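You operate a simulated robot arm through the tools that you are given. There is no shell and no other tool.

You are at the controls of a simulated robot arm. One attempt, no reset.

JOB
Stack the green sieve and the sandy sieve on the pan and shake till sand covers its line.
Fine: the sandy sieve on top, lid on, yellow bar closed.

The check looks at the end state, three seconds after you hand in, the way a careful person would. Anything else that was tipped, shoved, dropped, spilled or broken makes it a failure. A push-on lid holds only when it is set on centred and level and pressed home; a screw cap is set on level and turned clockwise until tight.

ROBOT AND FRAMES
A 6-joint arm with a three-finger gripper, fixed in place. Base frame: the origin is at the foot of the arm, x ahead of it, y to its left, z up. Readings come in cm, degrees, newtons and seconds.
Its first joint turns from -166.0 to 166.0 degrees. Payload 4.89 kg.
Tool frame: the origin (TCP) lies between the finger pads and is the grasp point; the fingertips stand 3 cm ahead of it; z points along the fingers, y is the line along which they close. The gripper opens to 16.4 cm. The gripper's body begins 12.5 cm behind the TCP.
Orientation is that of the tool frame in the base frame, as [roll, pitch, yaw] about the fixed x, y, z axes, in that order (R = Rz(yaw) Ry(pitch) Rx(roll)). With the fingers straight down and closing along the base's y, the tool's x points along the base's -x, its y along +y and its z along -z.

CONTROLS
- The arm moves only by the tool arm_command. Its argument "steps" is a list of rows, each a list of 7 numbers: the shift along the base's x, y, z in mm, then the turn, a rotation vector about the base's x, y, z in degrees, then the finger opening in mm, from 0 to 164. In form: [[x, y, z, rx, ry, rz, jaw], ...]. A call has 1 to 20 rows; each row is the pose to reach, as a shift and turn from the pose commanded when the call began. Each row takes 0.2 s and may step no farther than 5 cm and 8.6 degrees from the row before; otherwise, or with a gripper value out of range, the whole call is refused. A pose out of reach is approached as far as the arm can. The call stops where the force on the tool passes 90 N (or 10 N more than at its start, if that is more) or the arm is blocked; 0.2 s more then pass. The fingers move at their own pace (about 10.8 cm/s each) and stop on an object; they squeeze with about 26 N. The grip force told is the motor's: it shows also when the fingers shut on nothing. Time passes only in rows, and 0.2 s behind the last, so rows that repeat a pose let the fingers close. The reply holds the time, the measured pose of the TCP, the force on the tool along the base axes, the opening and the grip force, in the units named above and with some noise, with the torque about the TCP (base axes, N m) and any sound that the robot's microphone picked up.
- Cameras (640 x 400 px; columns grow to the right, rows downward): "scene" is fixed at [40.01, -49.83, 162.01]; the picture's right is [-0.34, 0.94, 0.00], its down [0.56, 0.20, -0.81] and it looks along [-0.76, -0.27, -0.59] (base axes); focal length 214 px, centre (320, 200). "wrist" rides on the gripper at [7.6, -0.2, -15.2] in the tool frame; the picture's right is [0.02, 1.00, 0.00], its down [-0.88, 0.02, -0.47] and it looks along [-0.47, 0.01, 0.88] (tool axes); focal length 247 px, centre (320, 200). There is no depth. A picture from a camera that has moved, and an enlarged one, comes with that camera's place and axes in the base frame and with its lens.
- snapshot(camera): a new picture of that camera. It takes no simulated time.
- lift_body(by): slides the trunk up (or, below 0, down) by that many cm; the arm rides with it, the base frame stays. It gives what a move gives, with no picture.
- enlarge(camera, box): a new picture of the part [left, top, right, bottom] of that camera's present view, enlarged. It takes no simulated time.
- hand_in(): hands the job in; it is judged then, once.

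Places have to be worked out from the pictures, the camera data and where the tool is seen. Open the gripper and draw the arm clear of the work before you hand the job in, unless the task says otherwise.

The tools are called after "Call:" as name(argument=value, ...) on one line, values as JSON. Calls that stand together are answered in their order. arm_command: Moves the arm, as the interface text tells. Its arguments: {"type":"object","properties":{"steps":{"type":"array","items":{"type":"array","items":{"type":"number"}}}},"required":["steps"]} The other tools are called the same way: lift_body (by) slides the trunk up or down; snapshot (camera) takes a picture; enlarge (camera, box) takes an enlarged picture of a part of a camera's view; hand_in () hands the job in.

At the start:

```text
time: 0.0
ee_pos: [4.22, -53.85, 135.06]
orientation: [180.0, 0.1, 180.0]
force: [-0.1, 0.7, 0.1]
moment: [0.02, 0.02, 0.0]
gripper_width: 16.4
grasp_force: 0.0
trunk travel left (down, up): [-17.5, 21.5]
```

scene: 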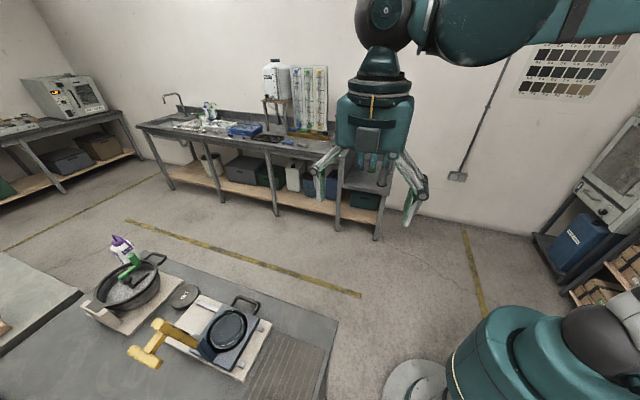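
wrist: 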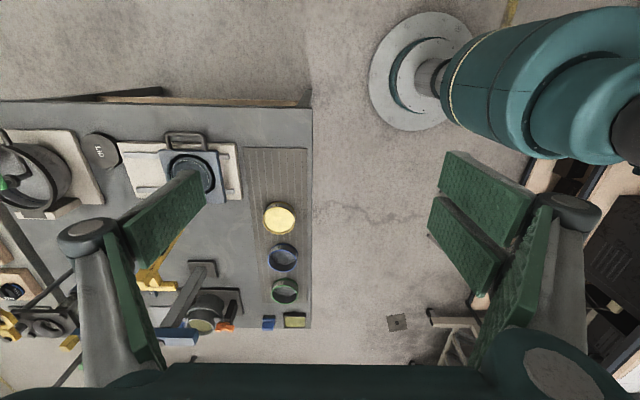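

The first pictures show a bench with several items, including coloured sieves, a pan, a lid and a yellow clamp. I'll enlarge both views to identify them.

Call:
enlarge(camera="wrist", box=[0, 90, 320, 290])

Call:
enlarge(camera="wrist", box=[120, 180, 320, 350])

Call:
enlarge(camera="wrist", box=[0, 200, 160, 400])

Call:
enlarge(camera="scene", box=[60, 220, 380, 400])

```text
2.00 times, centred on (160, 190) of wrist
camera zoom: at [-3.45, -53.92, 150.41], right [-0.02, 1.0, 0.0], down [0.88, 0.02, 0.47], along [0.47, 0.01, -0.88], focal length 494 px, centre (640, 220)
```

zoom: 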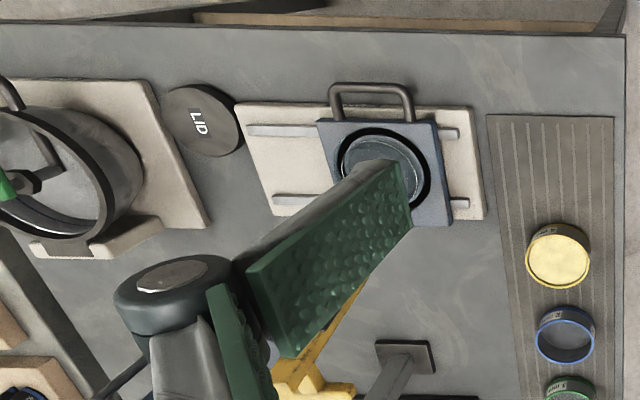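

```text
2.35 times, centred on (220, 265) of wrist
camera zoom: at [-3.45, -53.92, 150.41], right [-0.02, 1.0, 0.0], down [0.88, 0.02, 0.47], along [0.47, 0.01, -0.88], focal length 581 px, centre (555, 47)
```

zoom: 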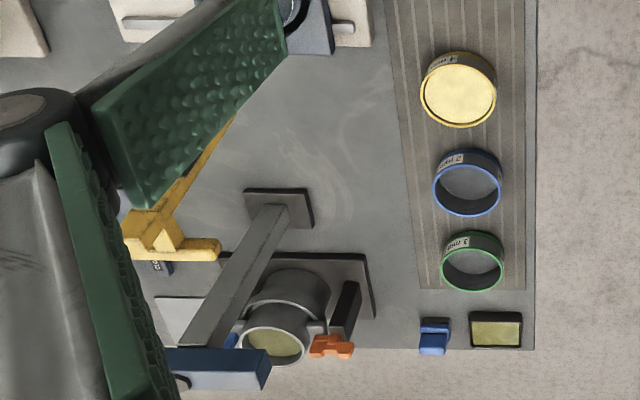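

```text
2.00 times, centred on (80, 300) of wrist
camera zoom: at [-3.45, -53.92, 150.41], right [-0.02, 1.0, 0.0], down [0.88, 0.02, 0.47], along [0.47, 0.01, -0.88], focal length 494 px, centre (800, 0)
```

zoom: 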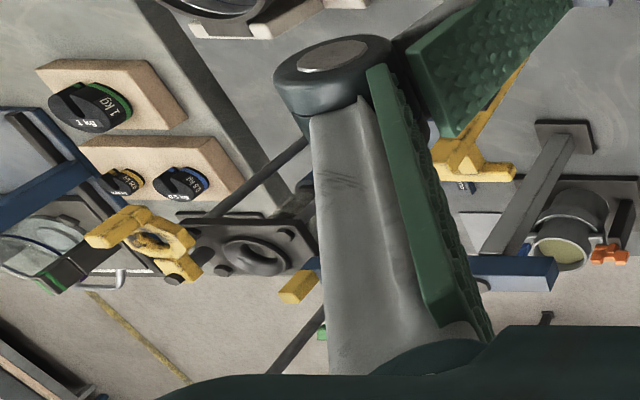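

```text
2.00 times, centred on (220, 310) of scene
camera zoom: at [40.01, -49.83, 162.01], right [-0.34, 0.94, 0.0], down [0.56, 0.2, -0.81], along [-0.76, -0.27, -0.59], focal length 429 px, centre (520, -20)
```

zoom: 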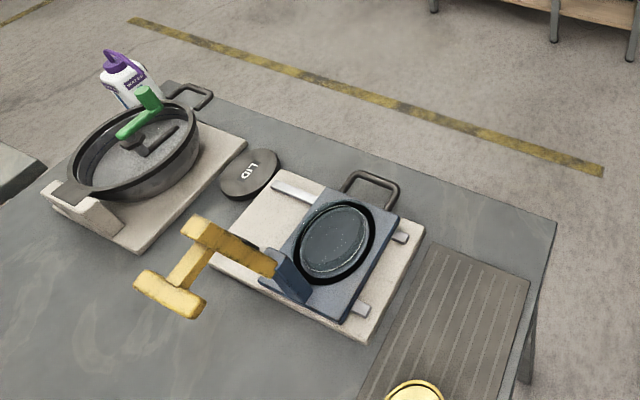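

The lid seems to be near (17,-111,86), the shaker pan near (22,-88,88) and the sieves along y≈-65. I'll turn the gripper so the wrist camera looks outward over the bench, staying high, to see it all better.

Call:
arm_command(steps=[[15, 0, 0, 0, 0, -8, 164], [30, 0, 0, 0, 0, -16, 164], [45, 0, 0, 0, 0, -24, 164], [60, 0, 0, 0, 0, -32, 164], [75, 0, 0, 0, 0, -40, 164], [90, 0, 0, 0, 0, -48, 164], [105, 0, 0, 0, 0, -56, 164], [120, 0, 0, 0, 0, -64, 164], [135, 0, 0, 0, 0, -72, 164], [150, 0, 0, 0, 0, -80, 164], [165, 0, 0, 0, 0, -88, 164], [170, 0, 0, 0, 0, -90, 164]])

Call:
snapshot(camera="wrist")

Call:
snapshot(camera="scene")

```text
time: 2.6
ee_pos: [21.44, -54.33, 135.23]
orientation: [-179.9, 0.1, 90.0]
force: [-1.2, -0.2, 0.3]
moment: [0.01, -0.05, 0.02]
gripper_width: 16.39
grasp_force: 0.1
trunk travel left (down, up): [-17.5, 21.5]
```

```text
taken
camera wrist: at [21.26, -46.69, 150.51], right [1.0, 0.02, 0.0], down [0.02, -0.88, 0.47], along [0.01, -0.47, -0.88], focal length 247 px, centre (320, 200)
```

wrist: 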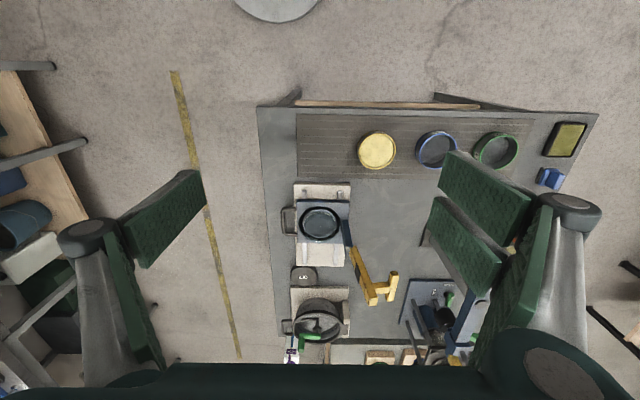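

```text
taken
```

scene: 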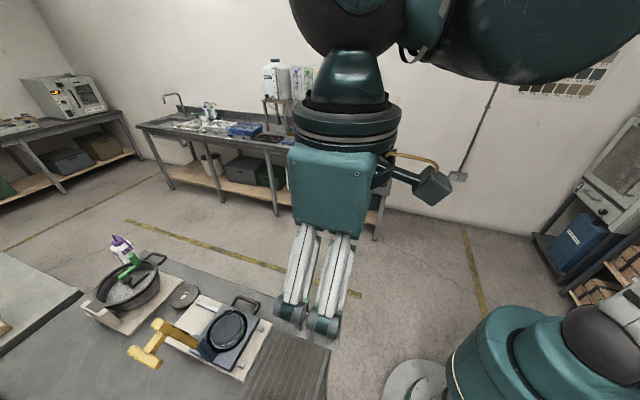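

Now the whole bench is visible from above. I'll enlarge its parts to read labels and geometry.

Call:
enlarge(camera="wrist", box=[330, 100, 610, 200])

Call:
enlarge(camera="wrist", box=[260, 165, 420, 300])

Call:
enlarge(camera="wrist", box=[260, 240, 500, 370])

Call:
enlarge(camera="scene", box=[110, 270, 290, 390])

```text
2.29 times, centred on (470, 150) of wrist
camera zoom: at [21.26, -46.69, 150.51], right [1.0, 0.02, 0.0], down [0.02, -0.88, 0.47], along [0.01, -0.47, -0.88], focal length 564 px, centre (-23, 314)
```

zoom: 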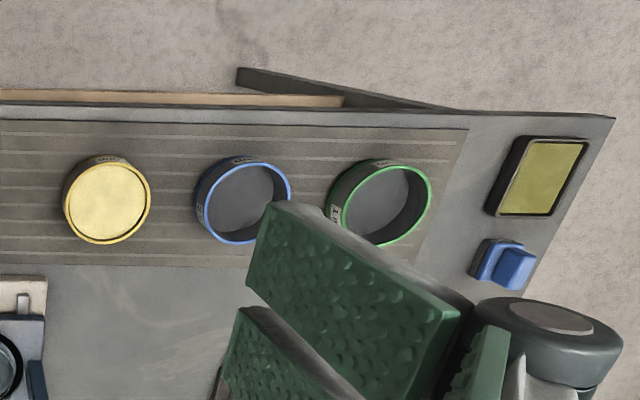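

```text
2.96 times, centred on (340, 232) of wrist
camera zoom: at [21.26, -46.69, 150.51], right [1.0, 0.02, 0.0], down [0.02, -0.88, 0.47], along [0.01, -0.47, -0.88], focal length 732 px, centre (261, 104)
```

zoom: 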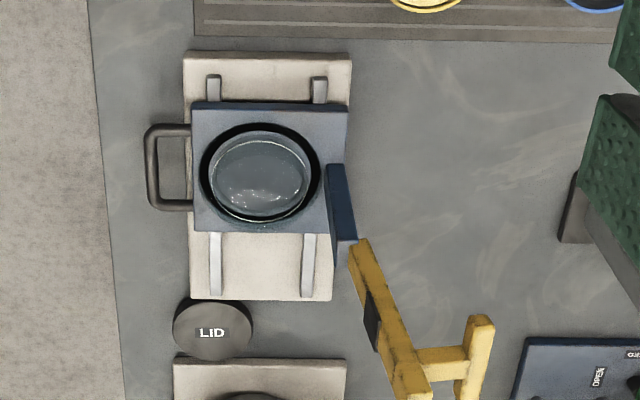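

```text
2.67 times, centred on (380, 305) of wrist
camera zoom: at [21.26, -46.69, 150.51], right [1.0, 0.02, 0.0], down [0.02, -0.88, 0.47], along [0.01, -0.47, -0.88], focal length 659 px, centre (160, -80)
```

zoom: 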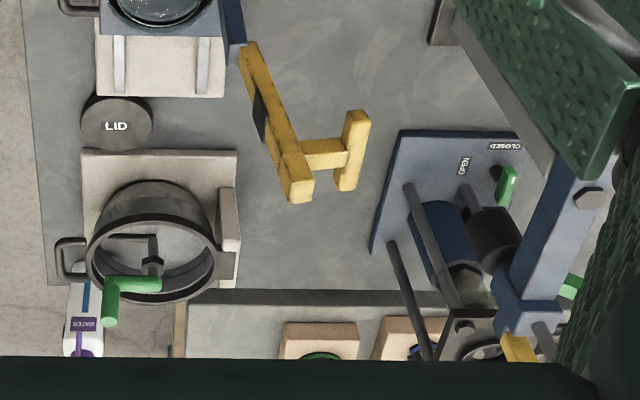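

```text
3.33 times, centred on (200, 330) of scene
camera zoom: at [40.01, -49.83, 162.01], right [-0.34, 0.94, 0.0], down [0.56, 0.2, -0.81], along [-0.76, -0.27, -0.59], focal length 715 px, centre (720, -233)
```

zoom: 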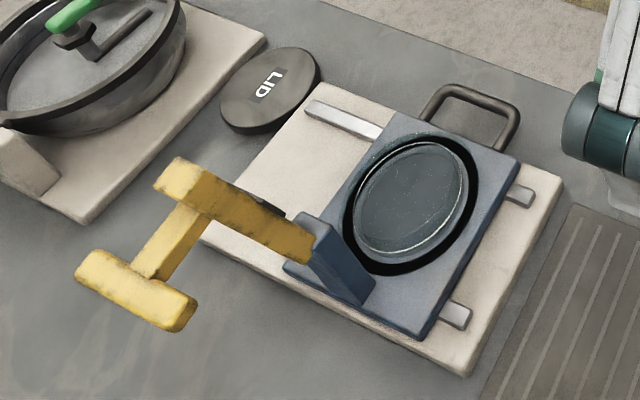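

The yellow bar stands upright on its post near (30,-86) on the shaker, and its handle is up near z=115. The U-handle is on the -x side of the carriage. I'll move above the sieves for close views.

Call:
arm_command(steps=[[40, 0, -15, 0, 0, 0, 164], [80, 5, -40, 0, 0, 0, 164], [120, 10, -65, 0, 0, 0, 164], [160, 15, -90, 0, 0, 0, 164], [200, 20, -115, 0, 0, 0, 164], [240, 20, -140, 0, 0, 0, 164], [280, 20, -165, 0, 0, 0, 164], [310, 20, -170, 0, 0, 0, 164]])

Call:
snapshot(camera="wrist")

Call:
snapshot(camera="scene")

```text
time: 4.4
ee_pos: [52.26, -51.92, 117.99]
orientation: [180.0, 0.0, 90.0]
force: [-1.0, -1.3, -0.9]
moment: [0.19, -0.05, -0.03]
gripper_width: 16.42
grasp_force: 0.1
trunk travel left (down, up): [-17.5, 21.5]
```

```text
taken
camera wrist: at [52.05, -44.23, 133.4], right [1.0, 0.02, 0.0], down [0.02, -0.88, 0.47], along [0.01, -0.47, -0.88], focal length 247 px, centre (320, 200)
```

wrist: 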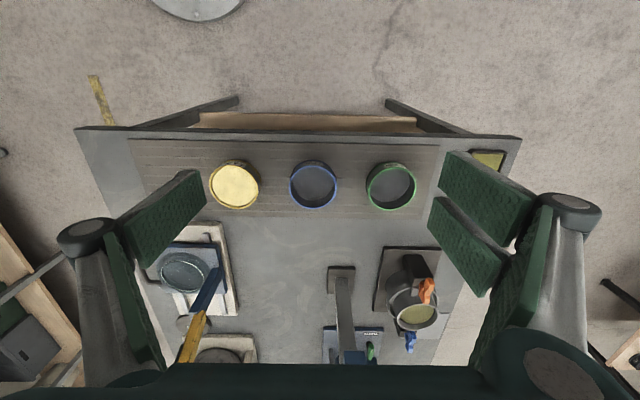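

```text
taken
```

scene: 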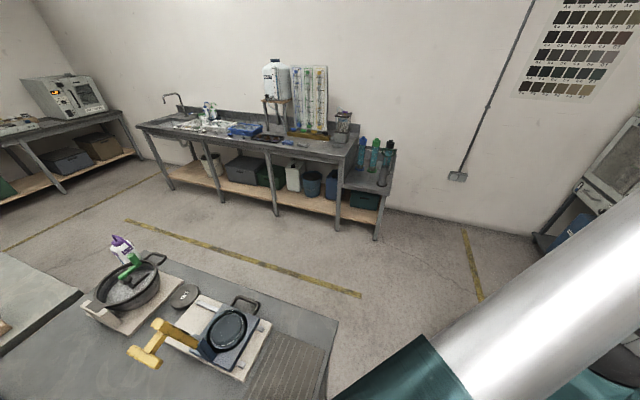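

Call:
enlarge(camera="wrist", box=[200, 145, 440, 225])

Call:
enlarge(camera="wrist", box=[130, 210, 290, 370])

Call:
enlarge(camera="wrist", box=[300, 220, 480, 370])

```text
2.67 times, centred on (320, 185) of wrist
camera zoom: at [52.05, -44.23, 133.4], right [1.0, 0.02, 0.0], down [0.02, -0.88, 0.47], along [0.01, -0.47, -0.88], focal length 659 px, centre (320, 240)
```

zoom: 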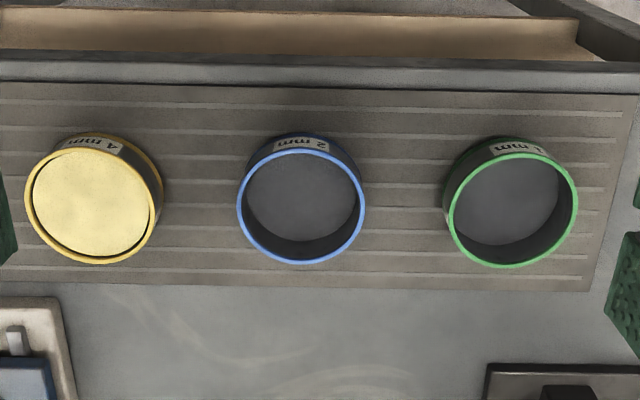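

```text
2.50 times, centred on (210, 290) of wrist
camera zoom: at [52.05, -44.23, 133.4], right [1.0, 0.02, 0.0], down [0.02, -0.88, 0.47], along [0.01, -0.47, -0.88], focal length 617 px, centre (595, -25)
```

zoom: 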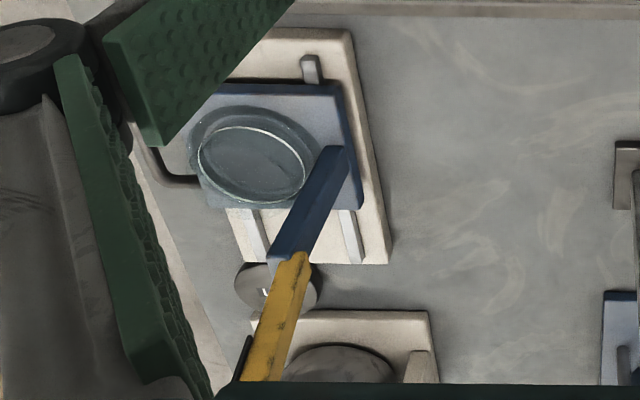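

```text
2.67 times, centred on (390, 295) of wrist
camera zoom: at [52.05, -44.23, 133.4], right [1.0, 0.02, 0.0], down [0.02, -0.88, 0.47], along [0.01, -0.47, -0.88], focal length 659 px, centre (133, -53)
```

zoom: 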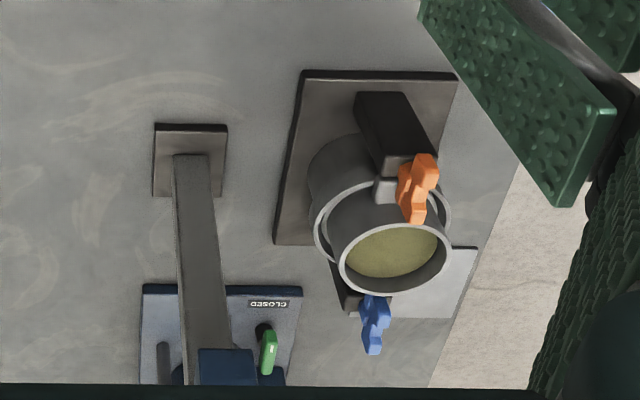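

Readable labels: yellow is the 4 mm sieve full of sand (the sandy one), blue is 2 mm and green is 1 mm. The green rim is near (66.6,-64.9,89.4). I'll turn so the fingers close along y and hover above it.

Call:
arm_command(steps=[[13, -12, -10, 0, 0, 8, 164], [26, -24, -20, 0, 0, 16, 164], [39, -36, -30, 0, 0, 24, 164], [52, -48, -40, 0, 0, 32, 164], [65, -60, -50, 0, 0, 40, 164], [78, -72, -60, 0, 0, 48, 164], [91, -84, -70, 0, 0, 56, 164], [104, -96, -80, 0, 0, 64, 164], [117, -108, -90, 0, 0, 72, 164], [130, -120, -100, 0, 0, 80, 164], [143, -130, -110, 0, 0, 88, 164], [144, -130, -110, 0, 0, 90, 164]])

Call:
snapshot(camera="wrist")

Call:
enlarge(camera="wrist", box=[220, 60, 420, 180])

```text
time: 7.0
ee_pos: [66.67, -64.8, 107.02]
orientation: [-179.9, 0.0, -179.9]
force: [0.1, -0.2, -0.4]
moment: [0.05, 0.06, 0.01]
gripper_width: 16.38
grasp_force: 0.1
trunk travel left (down, up): [-17.5, 21.5]
```

```text
taken
camera wrist: at [59.05, -65.01, 122.4], right [-0.02, 1.0, 0.0], down [0.88, 0.02, 0.47], along [0.47, 0.01, -0.88], focal length 247 px, centre (320, 200)
```

wrist: 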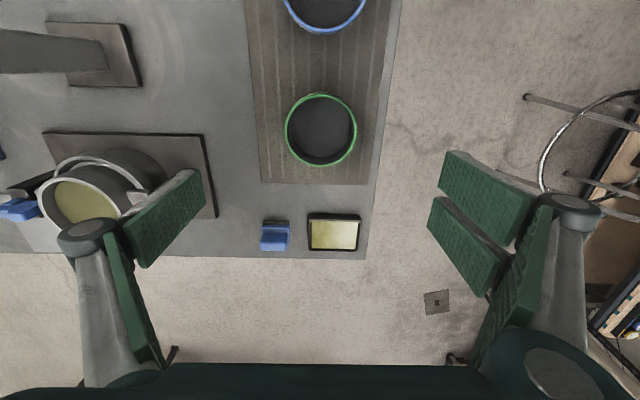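

```text
3.20 times, centred on (320, 120) of wrist
camera zoom: at [59.05, -65.01, 122.4], right [-0.02, 1.0, 0.0], down [0.88, 0.02, 0.47], along [0.47, 0.01, -0.88], focal length 790 px, centre (320, 456)
```

zoom: 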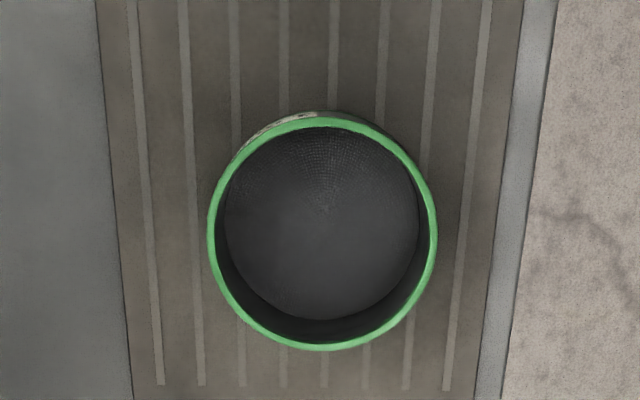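

The green rim centre works out at (66.25,-64.8), about 9.5 cm across. I'll descend with the jaws open to about z=90.8 and then close.

Call:
arm_command(steps=[[-4, 0, -40, 0, 0, 0, 164], [-4, 0, -80, 0, 0, 0, 164], [-4, 0, -120, 0, 0, 0, 164], [-4, 0, -145, 0, 0, 0, 164], [-4, 0, -158, 0, 0, 0, 164], [-4, 0, -162, 0, 0, 0, 164], [-4, 0, -162, 0, 0, 0, 164]])

Call:
snapshot(camera="wrist")

```text
time: 8.6
ee_pos: [66.32, -64.83, 90.83]
orientation: [179.9, 0.0, 180.0]
force: [0.5, 0.3, -0.8]
moment: [0.0, 0.03, 0.0]
gripper_width: 16.39
grasp_force: 0.2
trunk travel left (down, up): [-17.5, 21.5]
```

```text
taken
camera wrist: at [58.58, -64.9, 106.23], right [-0.02, 1.0, 0.0], down [0.88, 0.02, 0.47], along [0.47, 0.01, -0.88], focal length 247 px, centre (320, 200)
```

wrist: 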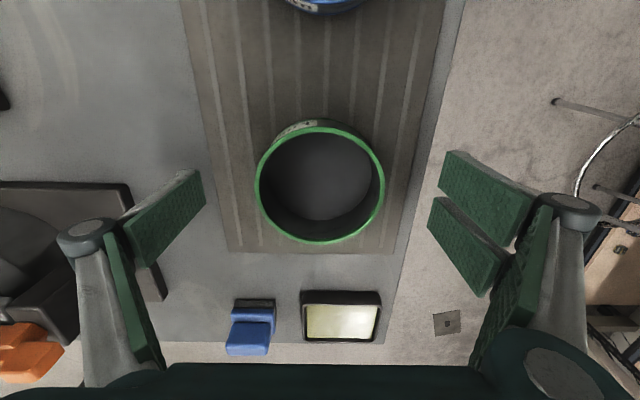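

The green sieve is centred between the fingers, so I'll close on it gently in place.

Call:
arm_command(steps=[[0, 0, 0, 0, 0, 0, 110], [0, 0, 0, 0, 0, 0, 95], [0, 0, 0, 0, 0, 0, 80], [0, 0, 0, 0, 0, 0, 70], [0, 0, 0, 0, 0, 0, 70], [0, 0, 0, 0, 0, 0, 70]])

Call:
snapshot(camera="wrist")

```text
time: 10.0
ee_pos: [66.22, -64.82, 90.85]
orientation: [-179.9, 0.1, -180.0]
force: [0.6, -5.7, 4.7]
moment: [-0.24, -0.07, -0.02]
gripper_width: 9.7
grasp_force: 26.1
trunk travel left (down, up): [-17.5, 21.5]
```

```text
taken
camera wrist: at [58.57, -64.91, 106.25], right [-0.02, 1.0, 0.0], down [0.88, 0.02, 0.47], along [0.47, 0.01, -0.88], focal length 247 px, centre (320, 200)
```

wrist: 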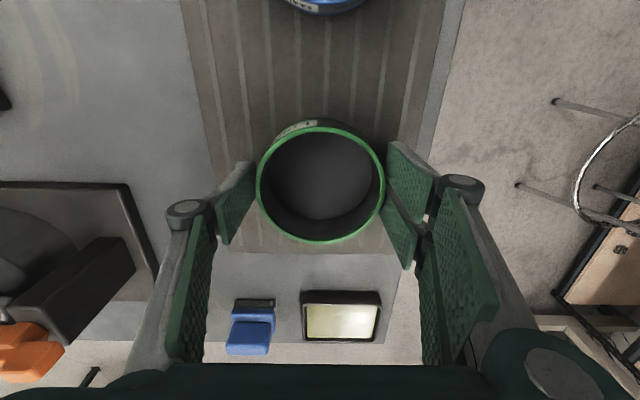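

The green sieve is held with an opening of 9.7 cm. I'll lift it clear and carry it over the near bench edge to x≈22, y≈-62, where the pan should be visible past the fingers.

Call:
arm_command(steps=[[0, 0, 20, 0, 0, 0, 70], [0, 0, 60, 0, 0, 0, 70], [0, 5, 100, 0, 0, 0, 70], [0, 10, 140, 0, 0, 0, 70], [-40, 15, 170, 0, 0, 0, 70], [-85, 20, 190, 0, 0, 0, 70], [-130, 25, 200, 0, 0, 0, 70], [-175, 28, 210, 0, 0, 0, 70], [-220, 28, 220, 0, 0, 0, 70], [-265, 28, 230, 0, 0, 0, 70], [-310, 28, 240, 0, 0, 0, 70], [-355, 28, 250, 0, 0, 0, 70], [-400, 28, 260, 0, 0, 0, 70], [-445, 28, 270, 0, 0, 0, 70], [-445, 28, 270, 0, 0, 0, 70]])

Call:
snapshot(camera="wrist")

Call:
enlarge(camera="wrist", box=[80, 60, 280, 180])

Call:
snapshot(camera="scene")

```text
refused: row 5 steps farther than a row can; nothing moved
```

```text
taken
camera wrist: at [58.57, -64.91, 106.25], right [-0.02, 1.0, 0.0], down [0.88, 0.02, 0.47], along [0.47, 0.01, -0.88], focal length 247 px, centre (320, 200)
```

wrist: 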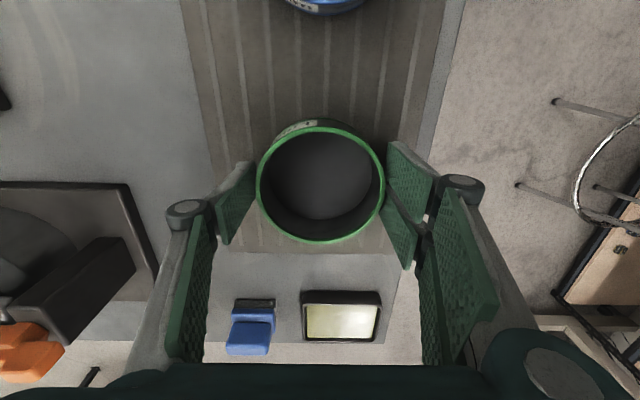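

```text
3.20 times, centred on (180, 120) of wrist
camera zoom: at [58.57, -64.91, 106.25], right [-0.02, 1.0, 0.0], down [0.88, 0.02, 0.47], along [0.47, 0.01, -0.88], focal length 790 px, centre (768, 456)
```

zoom: 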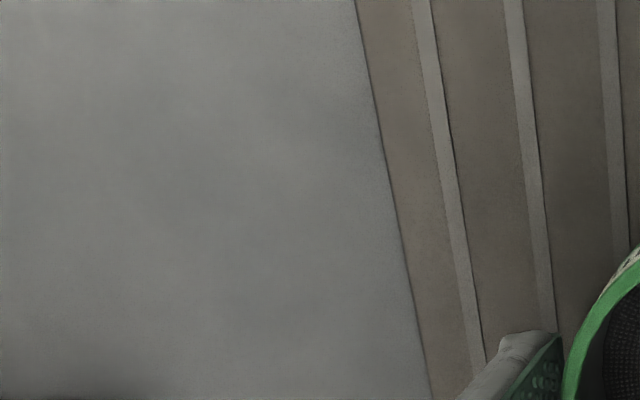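

```text
taken
```

scene: 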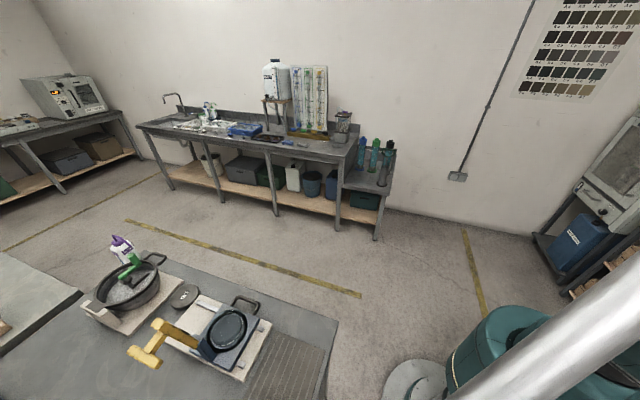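

The move was refused because one row was slightly too long, and nothing moved. I'll resend it with smaller steps.

Call:
arm_command(steps=[[0, 0, 15, 0, 0, 0, 70], [0, 0, 50, 0, 0, 0, 70], [0, 5, 90, 0, 0, 0, 70], [0, 10, 130, 0, 0, 0, 70], [-30, 15, 160, 0, 0, 0, 70], [-70, 20, 180, 0, 0, 0, 70], [-112, 25, 195, 0, 0, 0, 70], [-157, 28, 205, 0, 0, 0, 70], [-202, 28, 215, 0, 0, 0, 70], [-247, 28, 225, 0, 0, 0, 70], [-292, 28, 235, 0, 0, 0, 70], [-337, 28, 245, 0, 0, 0, 70], [-380, 28, 255, 0, 0, 0, 70], [-420, 28, 265, 0, 0, 0, 70], [-445, 28, 270, 0, 0, 0, 70], [-445, 28, 270, 0, 0, 0, 70]])

Call:
snapshot(camera="wrist")

Call:
enlarge(camera="wrist", box=[80, 60, 280, 180])

Call:
snapshot(camera="scene")

```text
time: 13.4
ee_pos: [21.76, -61.9, 117.81]
orientation: [-180.0, 0.0, -180.0]
force: [-0.3, 0.0, 0.4]
moment: [-0.01, -0.05, -0.01]
gripper_width: 6.97
grasp_force: 0.0
trunk travel left (down, up): [-17.5, 21.5]
```

```text
taken
camera wrist: at [14.07, -62.02, 133.18], right [-0.02, 1.0, 0.0], down [0.88, 0.02, 0.47], along [0.47, 0.01, -0.88], focal length 247 px, centre (320, 200)
```

wrist: 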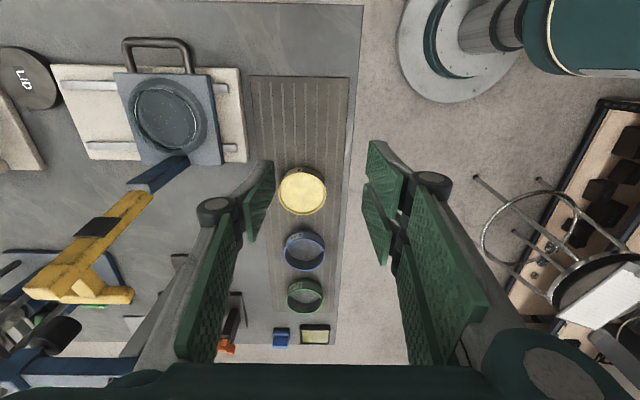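

```text
3.20 times, centred on (180, 120) of wrist
camera zoom: at [14.07, -62.02, 133.18], right [-0.02, 1.0, 0.0], down [0.88, 0.02, 0.47], along [0.47, 0.01, -0.88], focal length 790 px, centre (768, 456)
```

zoom: 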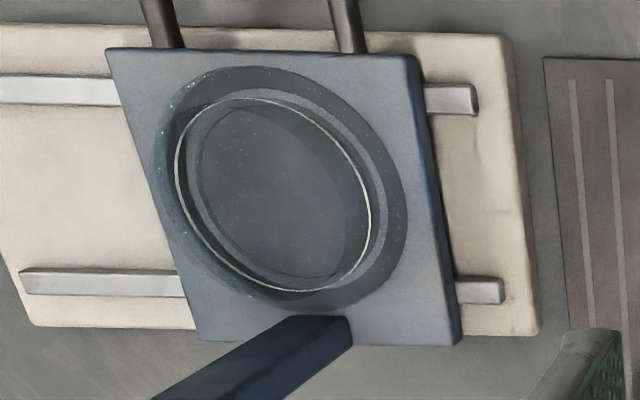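

```text
taken
```

scene: 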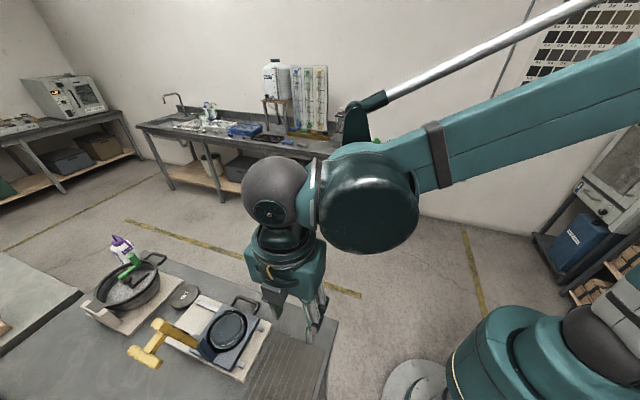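

The jaws are empty: the sieve slipped out and still seems to be near its place. I'll check how it stands.

Call:
enlarge(camera="wrist", box=[240, 150, 360, 350])

Call:
enlarge(camera="wrist", box=[0, 0, 260, 320])

```text
2.00 times, centred on (300, 250) of wrist
camera zoom: at [14.07, -62.02, 133.18], right [-0.02, 1.0, 0.0], down [0.88, 0.02, 0.47], along [0.47, 0.01, -0.88], focal length 494 px, centre (360, 100)
```

zoom: 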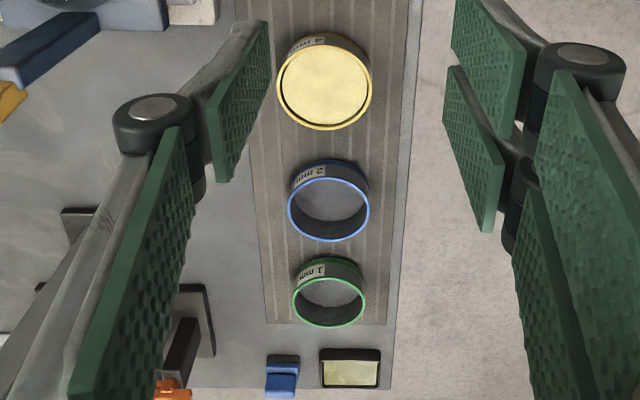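

```text
1.25 times, centred on (130, 160) of wrist
camera zoom: at [14.07, -62.02, 133.18], right [-0.02, 1.0, 0.0], down [0.88, 0.02, 0.47], along [0.47, 0.01, -0.88], focal length 309 px, centre (558, 250)
```

zoom: 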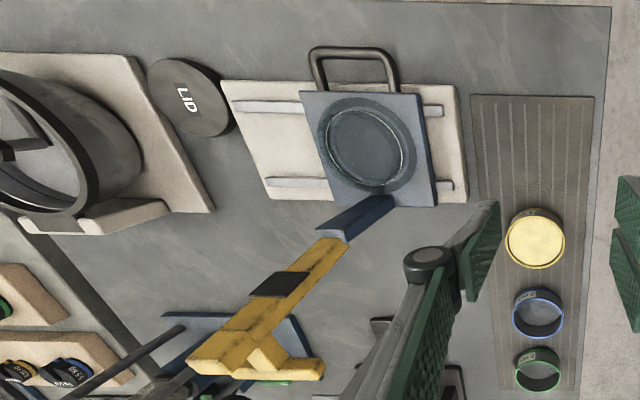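

Green still stands upright in place, so nothing was upset. While the jaws are empty I'll take a closer look at the pan from above, with the jaws open.

Call:
arm_command(steps=[[-10, -40, -10, 0, 0, 0, 120], [-20, -80, -30, 0, 0, 0, 164], [-30, -120, -50, 0, 0, 0, 164], [-40, -160, -70, 0, 0, 0, 164], [-45, -200, -90, 0, 0, 0, 164], [-45, -240, -110, 0, 0, 0, 164], [-45, -250, -120, 0, 0, 0, 164], [-45, -250, -120, 0, 0, 0, 164]])

Call:
snapshot(camera="wrist")

Call:
enlarge(camera="wrist", box=[220, 120, 420, 270])

Call:
snapshot(camera="scene")

```text
time: 15.2
ee_pos: [17.12, -87.14, 105.73]
orientation: [180.0, 0.0, -180.0]
force: [-0.3, 0.0, -0.5]
moment: [0.11, 0.04, -0.04]
gripper_width: 16.4
grasp_force: 0.1
trunk travel left (down, up): [-17.5, 21.5]
```

```text
taken
camera wrist: at [9.54, -87.29, 121.16], right [-0.02, 1.0, 0.0], down [0.88, 0.02, 0.47], along [0.47, 0.01, -0.88], focal length 247 px, centre (320, 200)
```

wrist: 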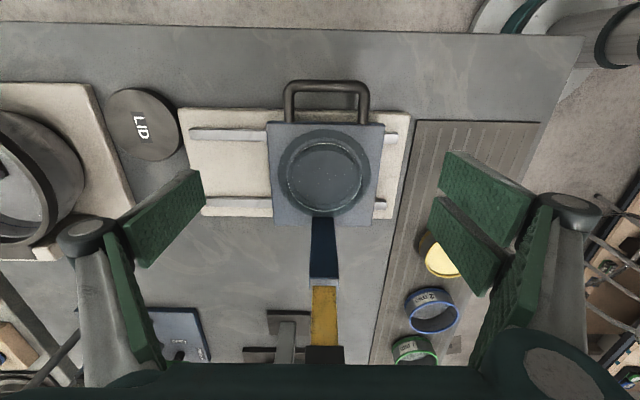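

```text
2.67 times, centred on (320, 195) of wrist
camera zoom: at [9.54, -87.29, 121.16], right [-0.02, 1.0, 0.0], down [0.88, 0.02, 0.47], along [0.47, 0.01, -0.88], focal length 659 px, centre (320, 213)
```

zoom: 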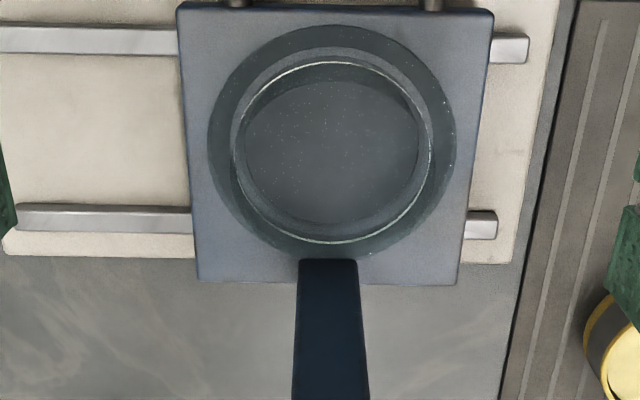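

```text
taken
```

scene: 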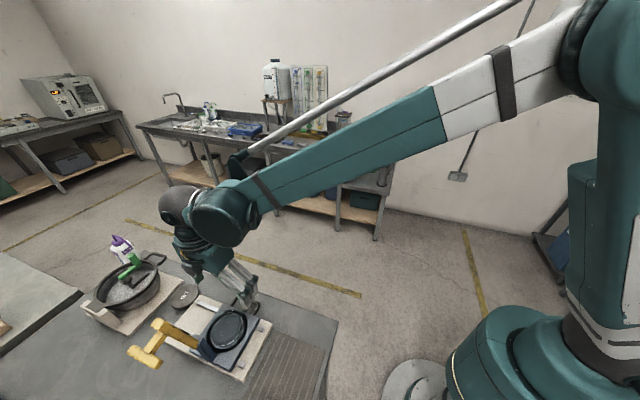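

The carriage top is at z≈90.5 with corners x 15.4–30.3 and y −93.6 to −79.2, and the pan is around (22,-86.4). I'll zoom in on the pan and on the post and bar.

Call:
enlarge(camera="wrist", box=[270, 120, 380, 220])

Call:
enlarge(camera="scene", box=[185, 285, 275, 375])

Call:
enlarge(camera="scene", box=[110, 270, 290, 390])

```text
4.00 times, centred on (325, 170) of wrist
camera zoom: at [9.54, -87.29, 121.16], right [-0.02, 1.0, 0.0], down [0.88, 0.02, 0.47], along [0.47, 0.01, -0.88], focal length 988 px, centre (300, 320)
```

zoom: 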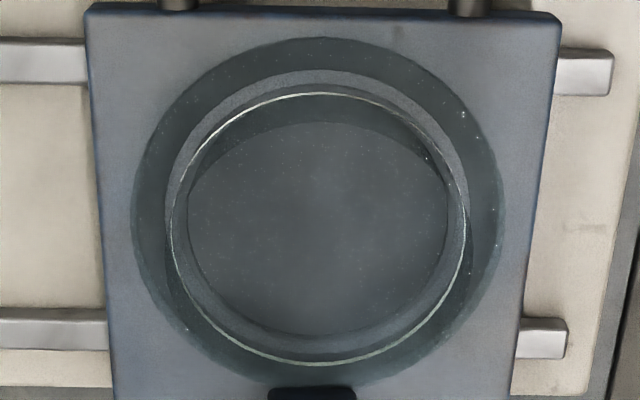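

```text
4.44 times, centred on (230, 330) of scene
camera zoom: at [40.01, -49.83, 162.01], right [-0.34, 0.94, 0.0], down [0.56, 0.2, -0.81], along [-0.76, -0.27, -0.59], focal length 953 px, centre (720, -378)
```

zoom: 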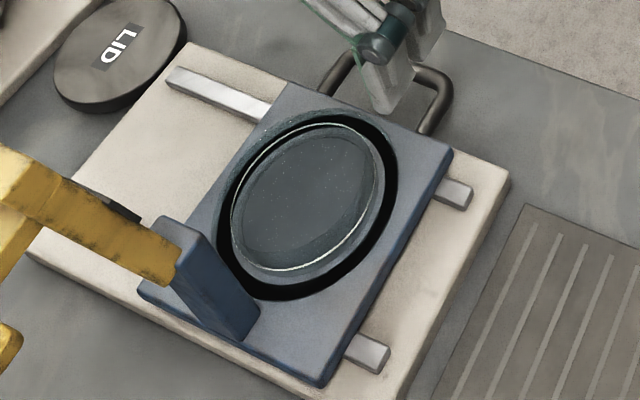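

```text
3.33 times, centred on (200, 330) of scene
camera zoom: at [40.01, -49.83, 162.01], right [-0.34, 0.94, 0.0], down [0.56, 0.2, -0.81], along [-0.76, -0.27, -0.59], focal length 715 px, centre (720, -233)
```

zoom: 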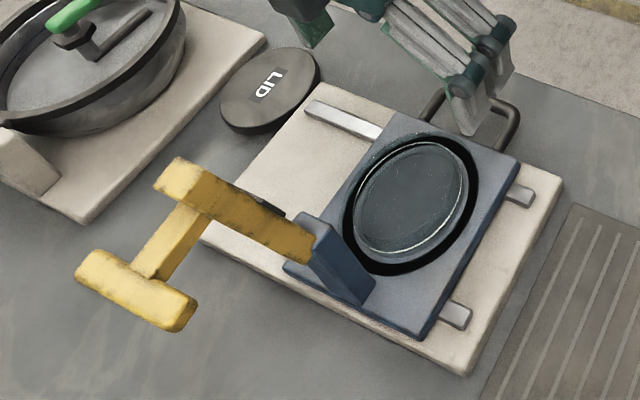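

The pan's ring is near (21.9,-86.4) at z≈92.3. Back to the green sieve for a deeper grip and a slow test lift; I'll go up first, then around.

Call:
arm_command(steps=[[0, 40, 20, 0, 0, 0, 164], [0, 85, 40, 0, 0, 0, 164], [0, 130, 60, 0, 0, 0, 164], [10, 170, 80, 0, 0, 0, 164], [30, 205, 90, 0, 0, 0, 164], [65, 230, 95, 0, 0, 0, 164], [110, 240, 95, 0, 0, 0, 164], [155, 240, 90, 0, 0, 0, 164], [200, 238, 85, 0, 0, 0, 164], [245, 236, 75, 0, 0, 0, 164], [290, 234, 65, 0, 0, 0, 164], [335, 232, 55, 0, 0, 0, 164], [380, 230, 45, 0, 0, 0, 164], [425, 228, 35, 0, 0, 0, 164], [465, 226, 25, 0, 0, 0, 164], [490, 224, 10, 0, 0, 0, 164], [490, 223, -30, 0, 0, 0, 164], [490, 223, -40, 0, 0, 0, 164], [490, 223, -40, 0, 0, 0, 164]])

Call:
snapshot(camera="wrist")

Call:
enlarge(camera="wrist", box=[220, 80, 420, 230])

```text
time: 19.2
ee_pos: [66.28, -64.69, 101.86]
orientation: [180.0, 0.0, -180.0]
force: [0.1, -0.3, -0.5]
moment: [0.04, 0.05, 0.0]
gripper_width: 16.38
grasp_force: 0.0
trunk travel left (down, up): [-17.5, 21.5]
```

```text
taken
camera wrist: at [58.65, -64.83, 117.18], right [-0.02, 1.0, 0.0], down [0.88, 0.02, 0.47], along [0.47, 0.01, -0.88], focal length 247 px, centre (320, 200)
```

wrist: 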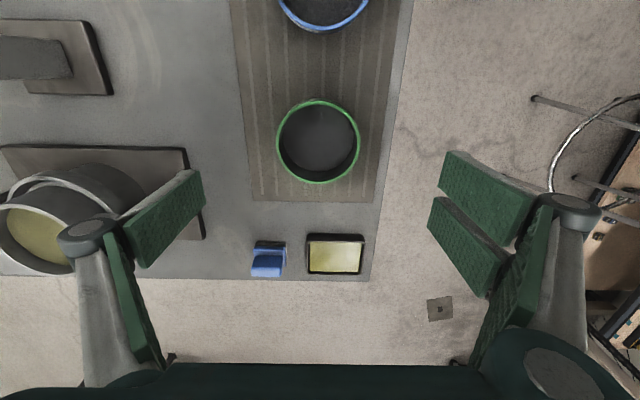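

```text
2.67 times, centred on (320, 155) of wrist
camera zoom: at [58.65, -64.83, 117.18], right [-0.02, 1.0, 0.0], down [0.88, 0.02, 0.47], along [0.47, 0.01, -0.88], focal length 659 px, centre (320, 320)
```

zoom: 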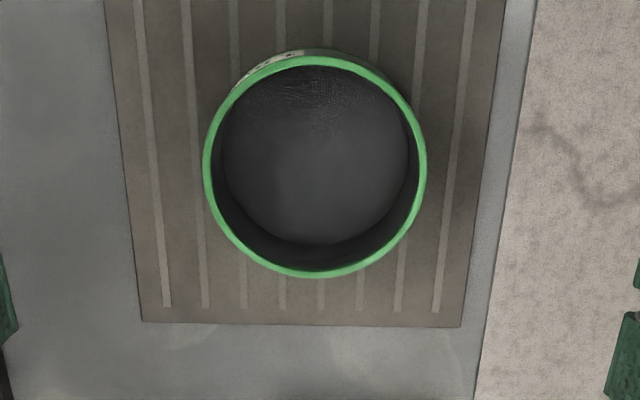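

The green rim centre is at (66.0,-64.9) with its top near 89.4. I'll descend to z≈89.9, close fully, and test-lift slowly.

Call:
arm_command(steps=[[-2, -1, -40, 0, 0, 0, 164], [-2, -1, -80, 0, 0, 0, 164], [-2, -1, -105, 0, 0, 0, 164], [-2, -1, -114, 0, 0, 0, 164], [-2, -1, -119, 0, 0, 0, 164], [-2, -1, -119, 0, 0, 0, 120], [-2, -1, -119, 0, 0, 0, 100], [-2, -1, -119, 0, 0, 0, 90], [-2, -1, -119, 0, 0, 0, 60], [-2, -1, -119, 0, 0, 0, 0], [-2, -1, -119, 0, 0, 0, 0], [-2, -1, -119, 0, 0, 0, 0], [-2, -1, -117, 0, 0, 0, 0], [-2, -1, -114, 0, 0, 0, 0], [-2, -1, -109, 0, 0, 0, 0], [-2, -1, -104, 0, 0, 0, 0], [-2, -1, -99, 0, 0, 0, 0]])

Call:
snapshot(camera="wrist")

```text
time: 22.8
ee_pos: [66.03, -64.89, 91.82]
orientation: [180.0, 0.0, -180.0]
force: [0.3, 0.3, -2.1]
moment: [0.01, 0.05, 0.02]
gripper_width: 9.62
grasp_force: 26.4
trunk travel left (down, up): [-17.5, 21.5]
```

```text
taken
camera wrist: at [58.36, -64.91, 107.32], right [-0.02, 1.0, 0.0], down [0.88, 0.02, 0.47], along [0.47, 0.01, -0.88], focal length 247 px, centre (320, 200)
```

wrist: 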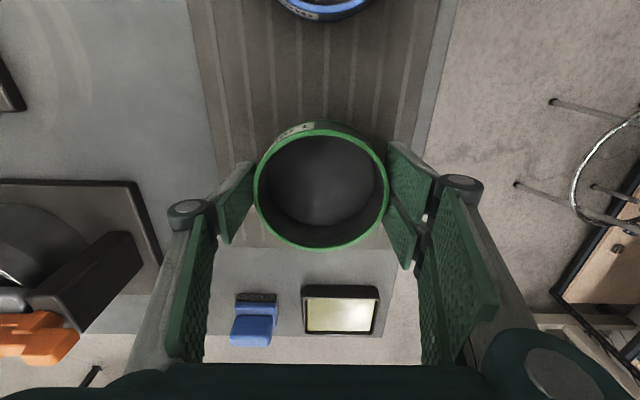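

The sieve is held: the opening is 9.6 cm, the load about 2 N, and its rim sits 0.4 cm below the TCP. I'll carry it slowly over the near side to x≈21.9, y≈-64.

Call:
arm_command(steps=[[0, 0, 15, 0, 0, 0, 0], [0, 0, 40, 0, 0, 0, 0], [0, 0, 70, 0, 0, 0, 0], [-10, 3, 100, 0, 0, 0, 0], [-30, 6, 125, 0, 0, 0, 0], [-60, 9, 140, 0, 0, 0, 0], [-95, 12, 150, 0, 0, 0, 0], [-130, 15, 160, 0, 0, 0, 0], [-165, 18, 170, 0, 0, 0, 0], [-200, 20, 180, 0, 0, 0, 0], [-235, 20, 190, 0, 0, 0, 0], [-270, 20, 200, 0, 0, 0, 0], [-305, 20, 210, 0, 0, 0, 0], [-340, 20, 220, 0, 0, 0, 0], [-375, 20, 220, 0, 0, 0, 0], [-405, 20, 220, 0, 0, 0, 0], [-430, 20, 220, 0, 0, 0, 0], [-441, 20, 220, 0, 0, 0, 0], [-441, 20, 220, 0, 0, 0, 0]])

Call:
snapshot(camera="wrist")

Call:
enlarge(camera="wrist", box=[80, 30, 280, 180])

```text
time: 26.8
ee_pos: [21.95, -62.69, 114.07]
orientation: [-180.0, 0.0, -180.0]
force: [0.3, -0.5, -2.6]
moment: [0.01, -0.02, -0.02]
gripper_width: 9.6
grasp_force: 26.3
trunk travel left (down, up): [-17.5, 21.5]
```

```text
taken
camera wrist: at [14.25, -62.87, 129.36], right [-0.02, 1.0, 0.0], down [0.88, 0.02, 0.47], along [0.47, 0.01, -0.88], focal length 247 px, centre (320, 200)
```

wrist: 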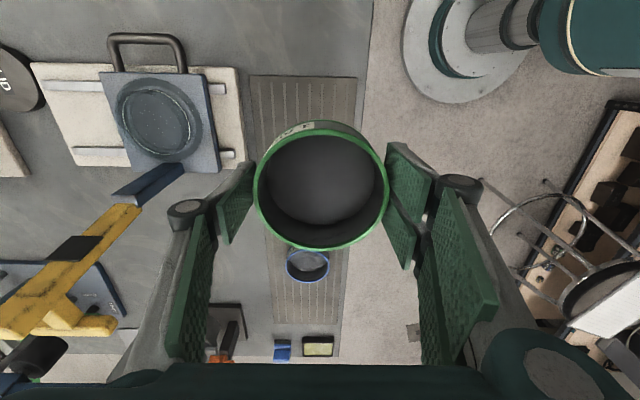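

```text
2.67 times, centred on (180, 105) of wrist
camera zoom: at [14.25, -62.87, 129.36], right [-0.02, 1.0, 0.0], down [0.88, 0.02, 0.47], along [0.47, 0.01, -0.88], focal length 659 px, centre (693, 453)
```

zoom: 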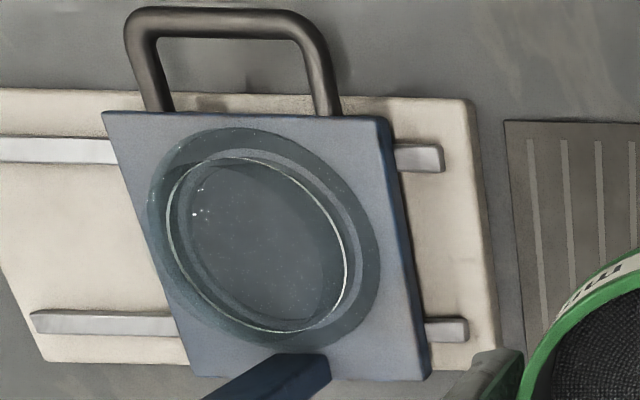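

The pan ring works out at centre (22.0,-86.45), rim z≈92.2, and the post's inner face is at x≈28.7, so it clears the sieve. I'll move over the pan to about z=99 and look.

Call:
arm_command(steps=[[0, -30, -5, 0, 0, 0, 0], [0, -65, -15, 0, 0, 0, 0], [0, -100, -30, 0, 0, 0, 0], [0, -135, -45, 0, 0, 0, 0], [0, -170, -60, 0, 0, 0, 0], [0, -200, -75, 0, 0, 0, 0], [0, -225, -90, 0, 0, 0, 0], [0, -236, -110, 0, 0, 0, 0], [0, -237, -130, 0, 0, 0, 0], [0, -237, -145, 0, 0, 0, 0], [0, -237, -150, 0, 0, 0, 0], [0, -237, -150, 0, 0, 0, 0]])

Call:
snapshot(camera="wrist")

Call:
enlarge(camera="wrist", box=[220, 60, 420, 260])

Call:
enlarge(camera="scene", box=[110, 250, 290, 390])

```text
time: 29.4
ee_pos: [21.94, -86.56, 98.98]
orientation: [180.0, 0.1, -179.9]
force: [-0.3, -0.1, -1.5]
moment: [0.01, 0.0, 0.01]
gripper_width: 9.6
grasp_force: 26.0
trunk travel left (down, up): [-17.5, 21.5]
```

```text
taken
camera wrist: at [14.28, -86.67, 114.28], right [-0.02, 1.0, 0.0], down [0.88, 0.02, 0.47], along [0.47, 0.01, -0.88], focal length 247 px, centre (320, 200)
```

wrist: 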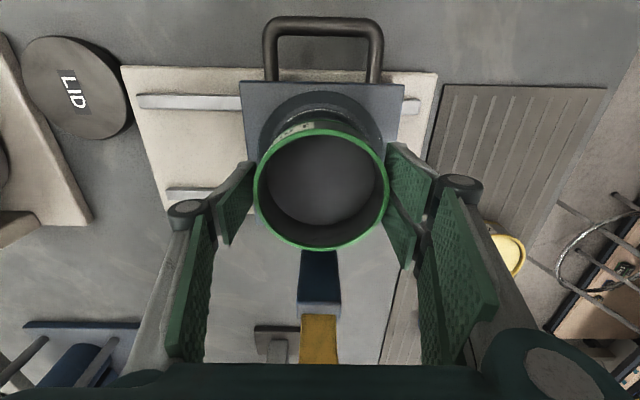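

```text
2.00 times, centred on (320, 160) of wrist
camera zoom: at [14.28, -86.67, 114.28], right [-0.02, 1.0, 0.0], down [0.88, 0.02, 0.47], along [0.47, 0.01, -0.88], focal length 494 px, centre (320, 280)
```

zoom: 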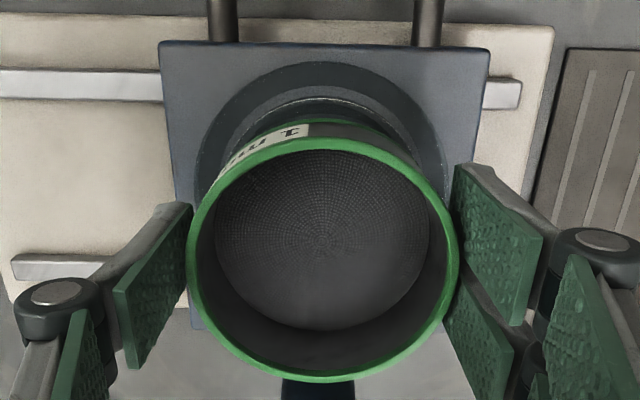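

```text
2.86 times, centred on (200, 320) of scene
camera zoom: at [40.01, -49.83, 162.01], right [-0.34, 0.94, 0.0], down [0.56, 0.2, -0.81], along [-0.76, -0.27, -0.59], focal length 613 px, centre (663, -143)
```

zoom: 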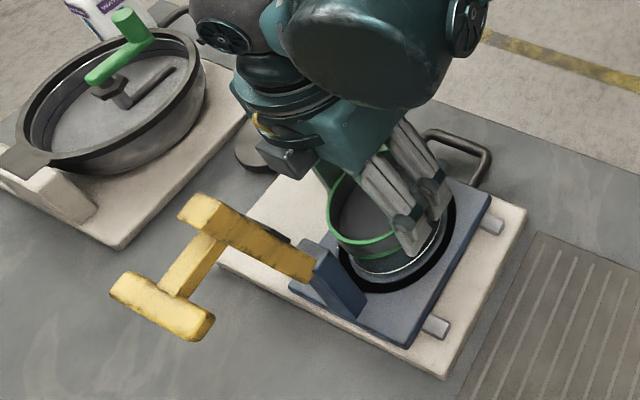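

Comparing edges, the held sieve's centre sits 0.45 cm to +x of the TCP, while the pan centre is at (21.95,-86.43). I'll shift −4.5 mm in x and descend to just above contact.

Call:
arm_command(steps=[[-4.5, 0, 0, 0, 0, 0, 0], [-4.5, 0, -10, 0, 0, 0, 0], [-4.5, 0, -18, 0, 0, 0, 0], [-4.5, 0, -23, 0, 0, 0, 0], [-4.5, 0, -26, 0, 0, 0, 0], [-4.5, 0, -26, 0, 0, 0, 0]])

Call:
enlarge(camera="wrist", box=[220, 60, 420, 260])

Call:
enlarge(camera="scene", box=[180, 280, 270, 370])

```text
time: 30.8
ee_pos: [21.52, -86.33, 96.56]
orientation: [-180.0, 0.0, -180.0]
force: [10.3, 4.4, 54.0]
moment: [0.07, -0.35, -0.3]
gripper_width: 10.34
grasp_force: 26.4
trunk travel left (down, up): [-17.5, 21.5]
```

```text
2.00 times, centred on (320, 160) of wrist
camera zoom: at [13.84, -86.41, 111.9], right [-0.02, 1.0, 0.0], down [0.88, 0.02, 0.47], along [0.47, 0.01, -0.88], focal length 494 px, centre (320, 280)
```

zoom: 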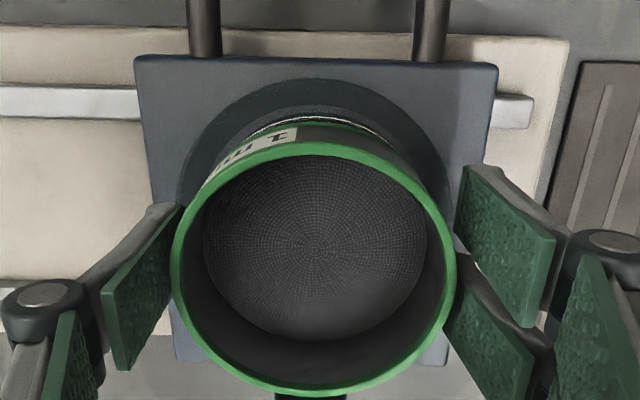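

```text
4.44 times, centred on (225, 325) of scene
camera zoom: at [40.01, -49.83, 162.01], right [-0.34, 0.94, 0.0], down [0.56, 0.2, -0.81], along [-0.76, -0.27, -0.59], focal length 953 px, centre (742, -356)
```

zoom: 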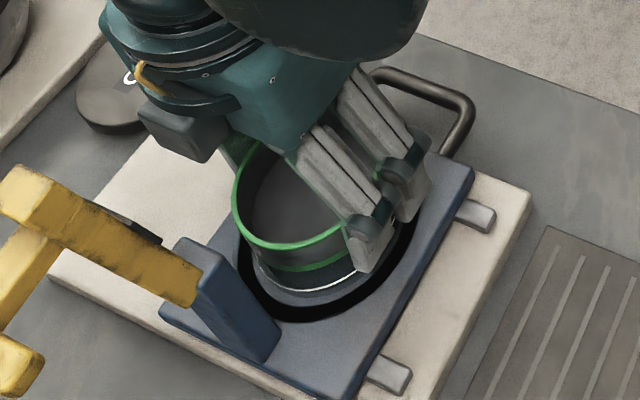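

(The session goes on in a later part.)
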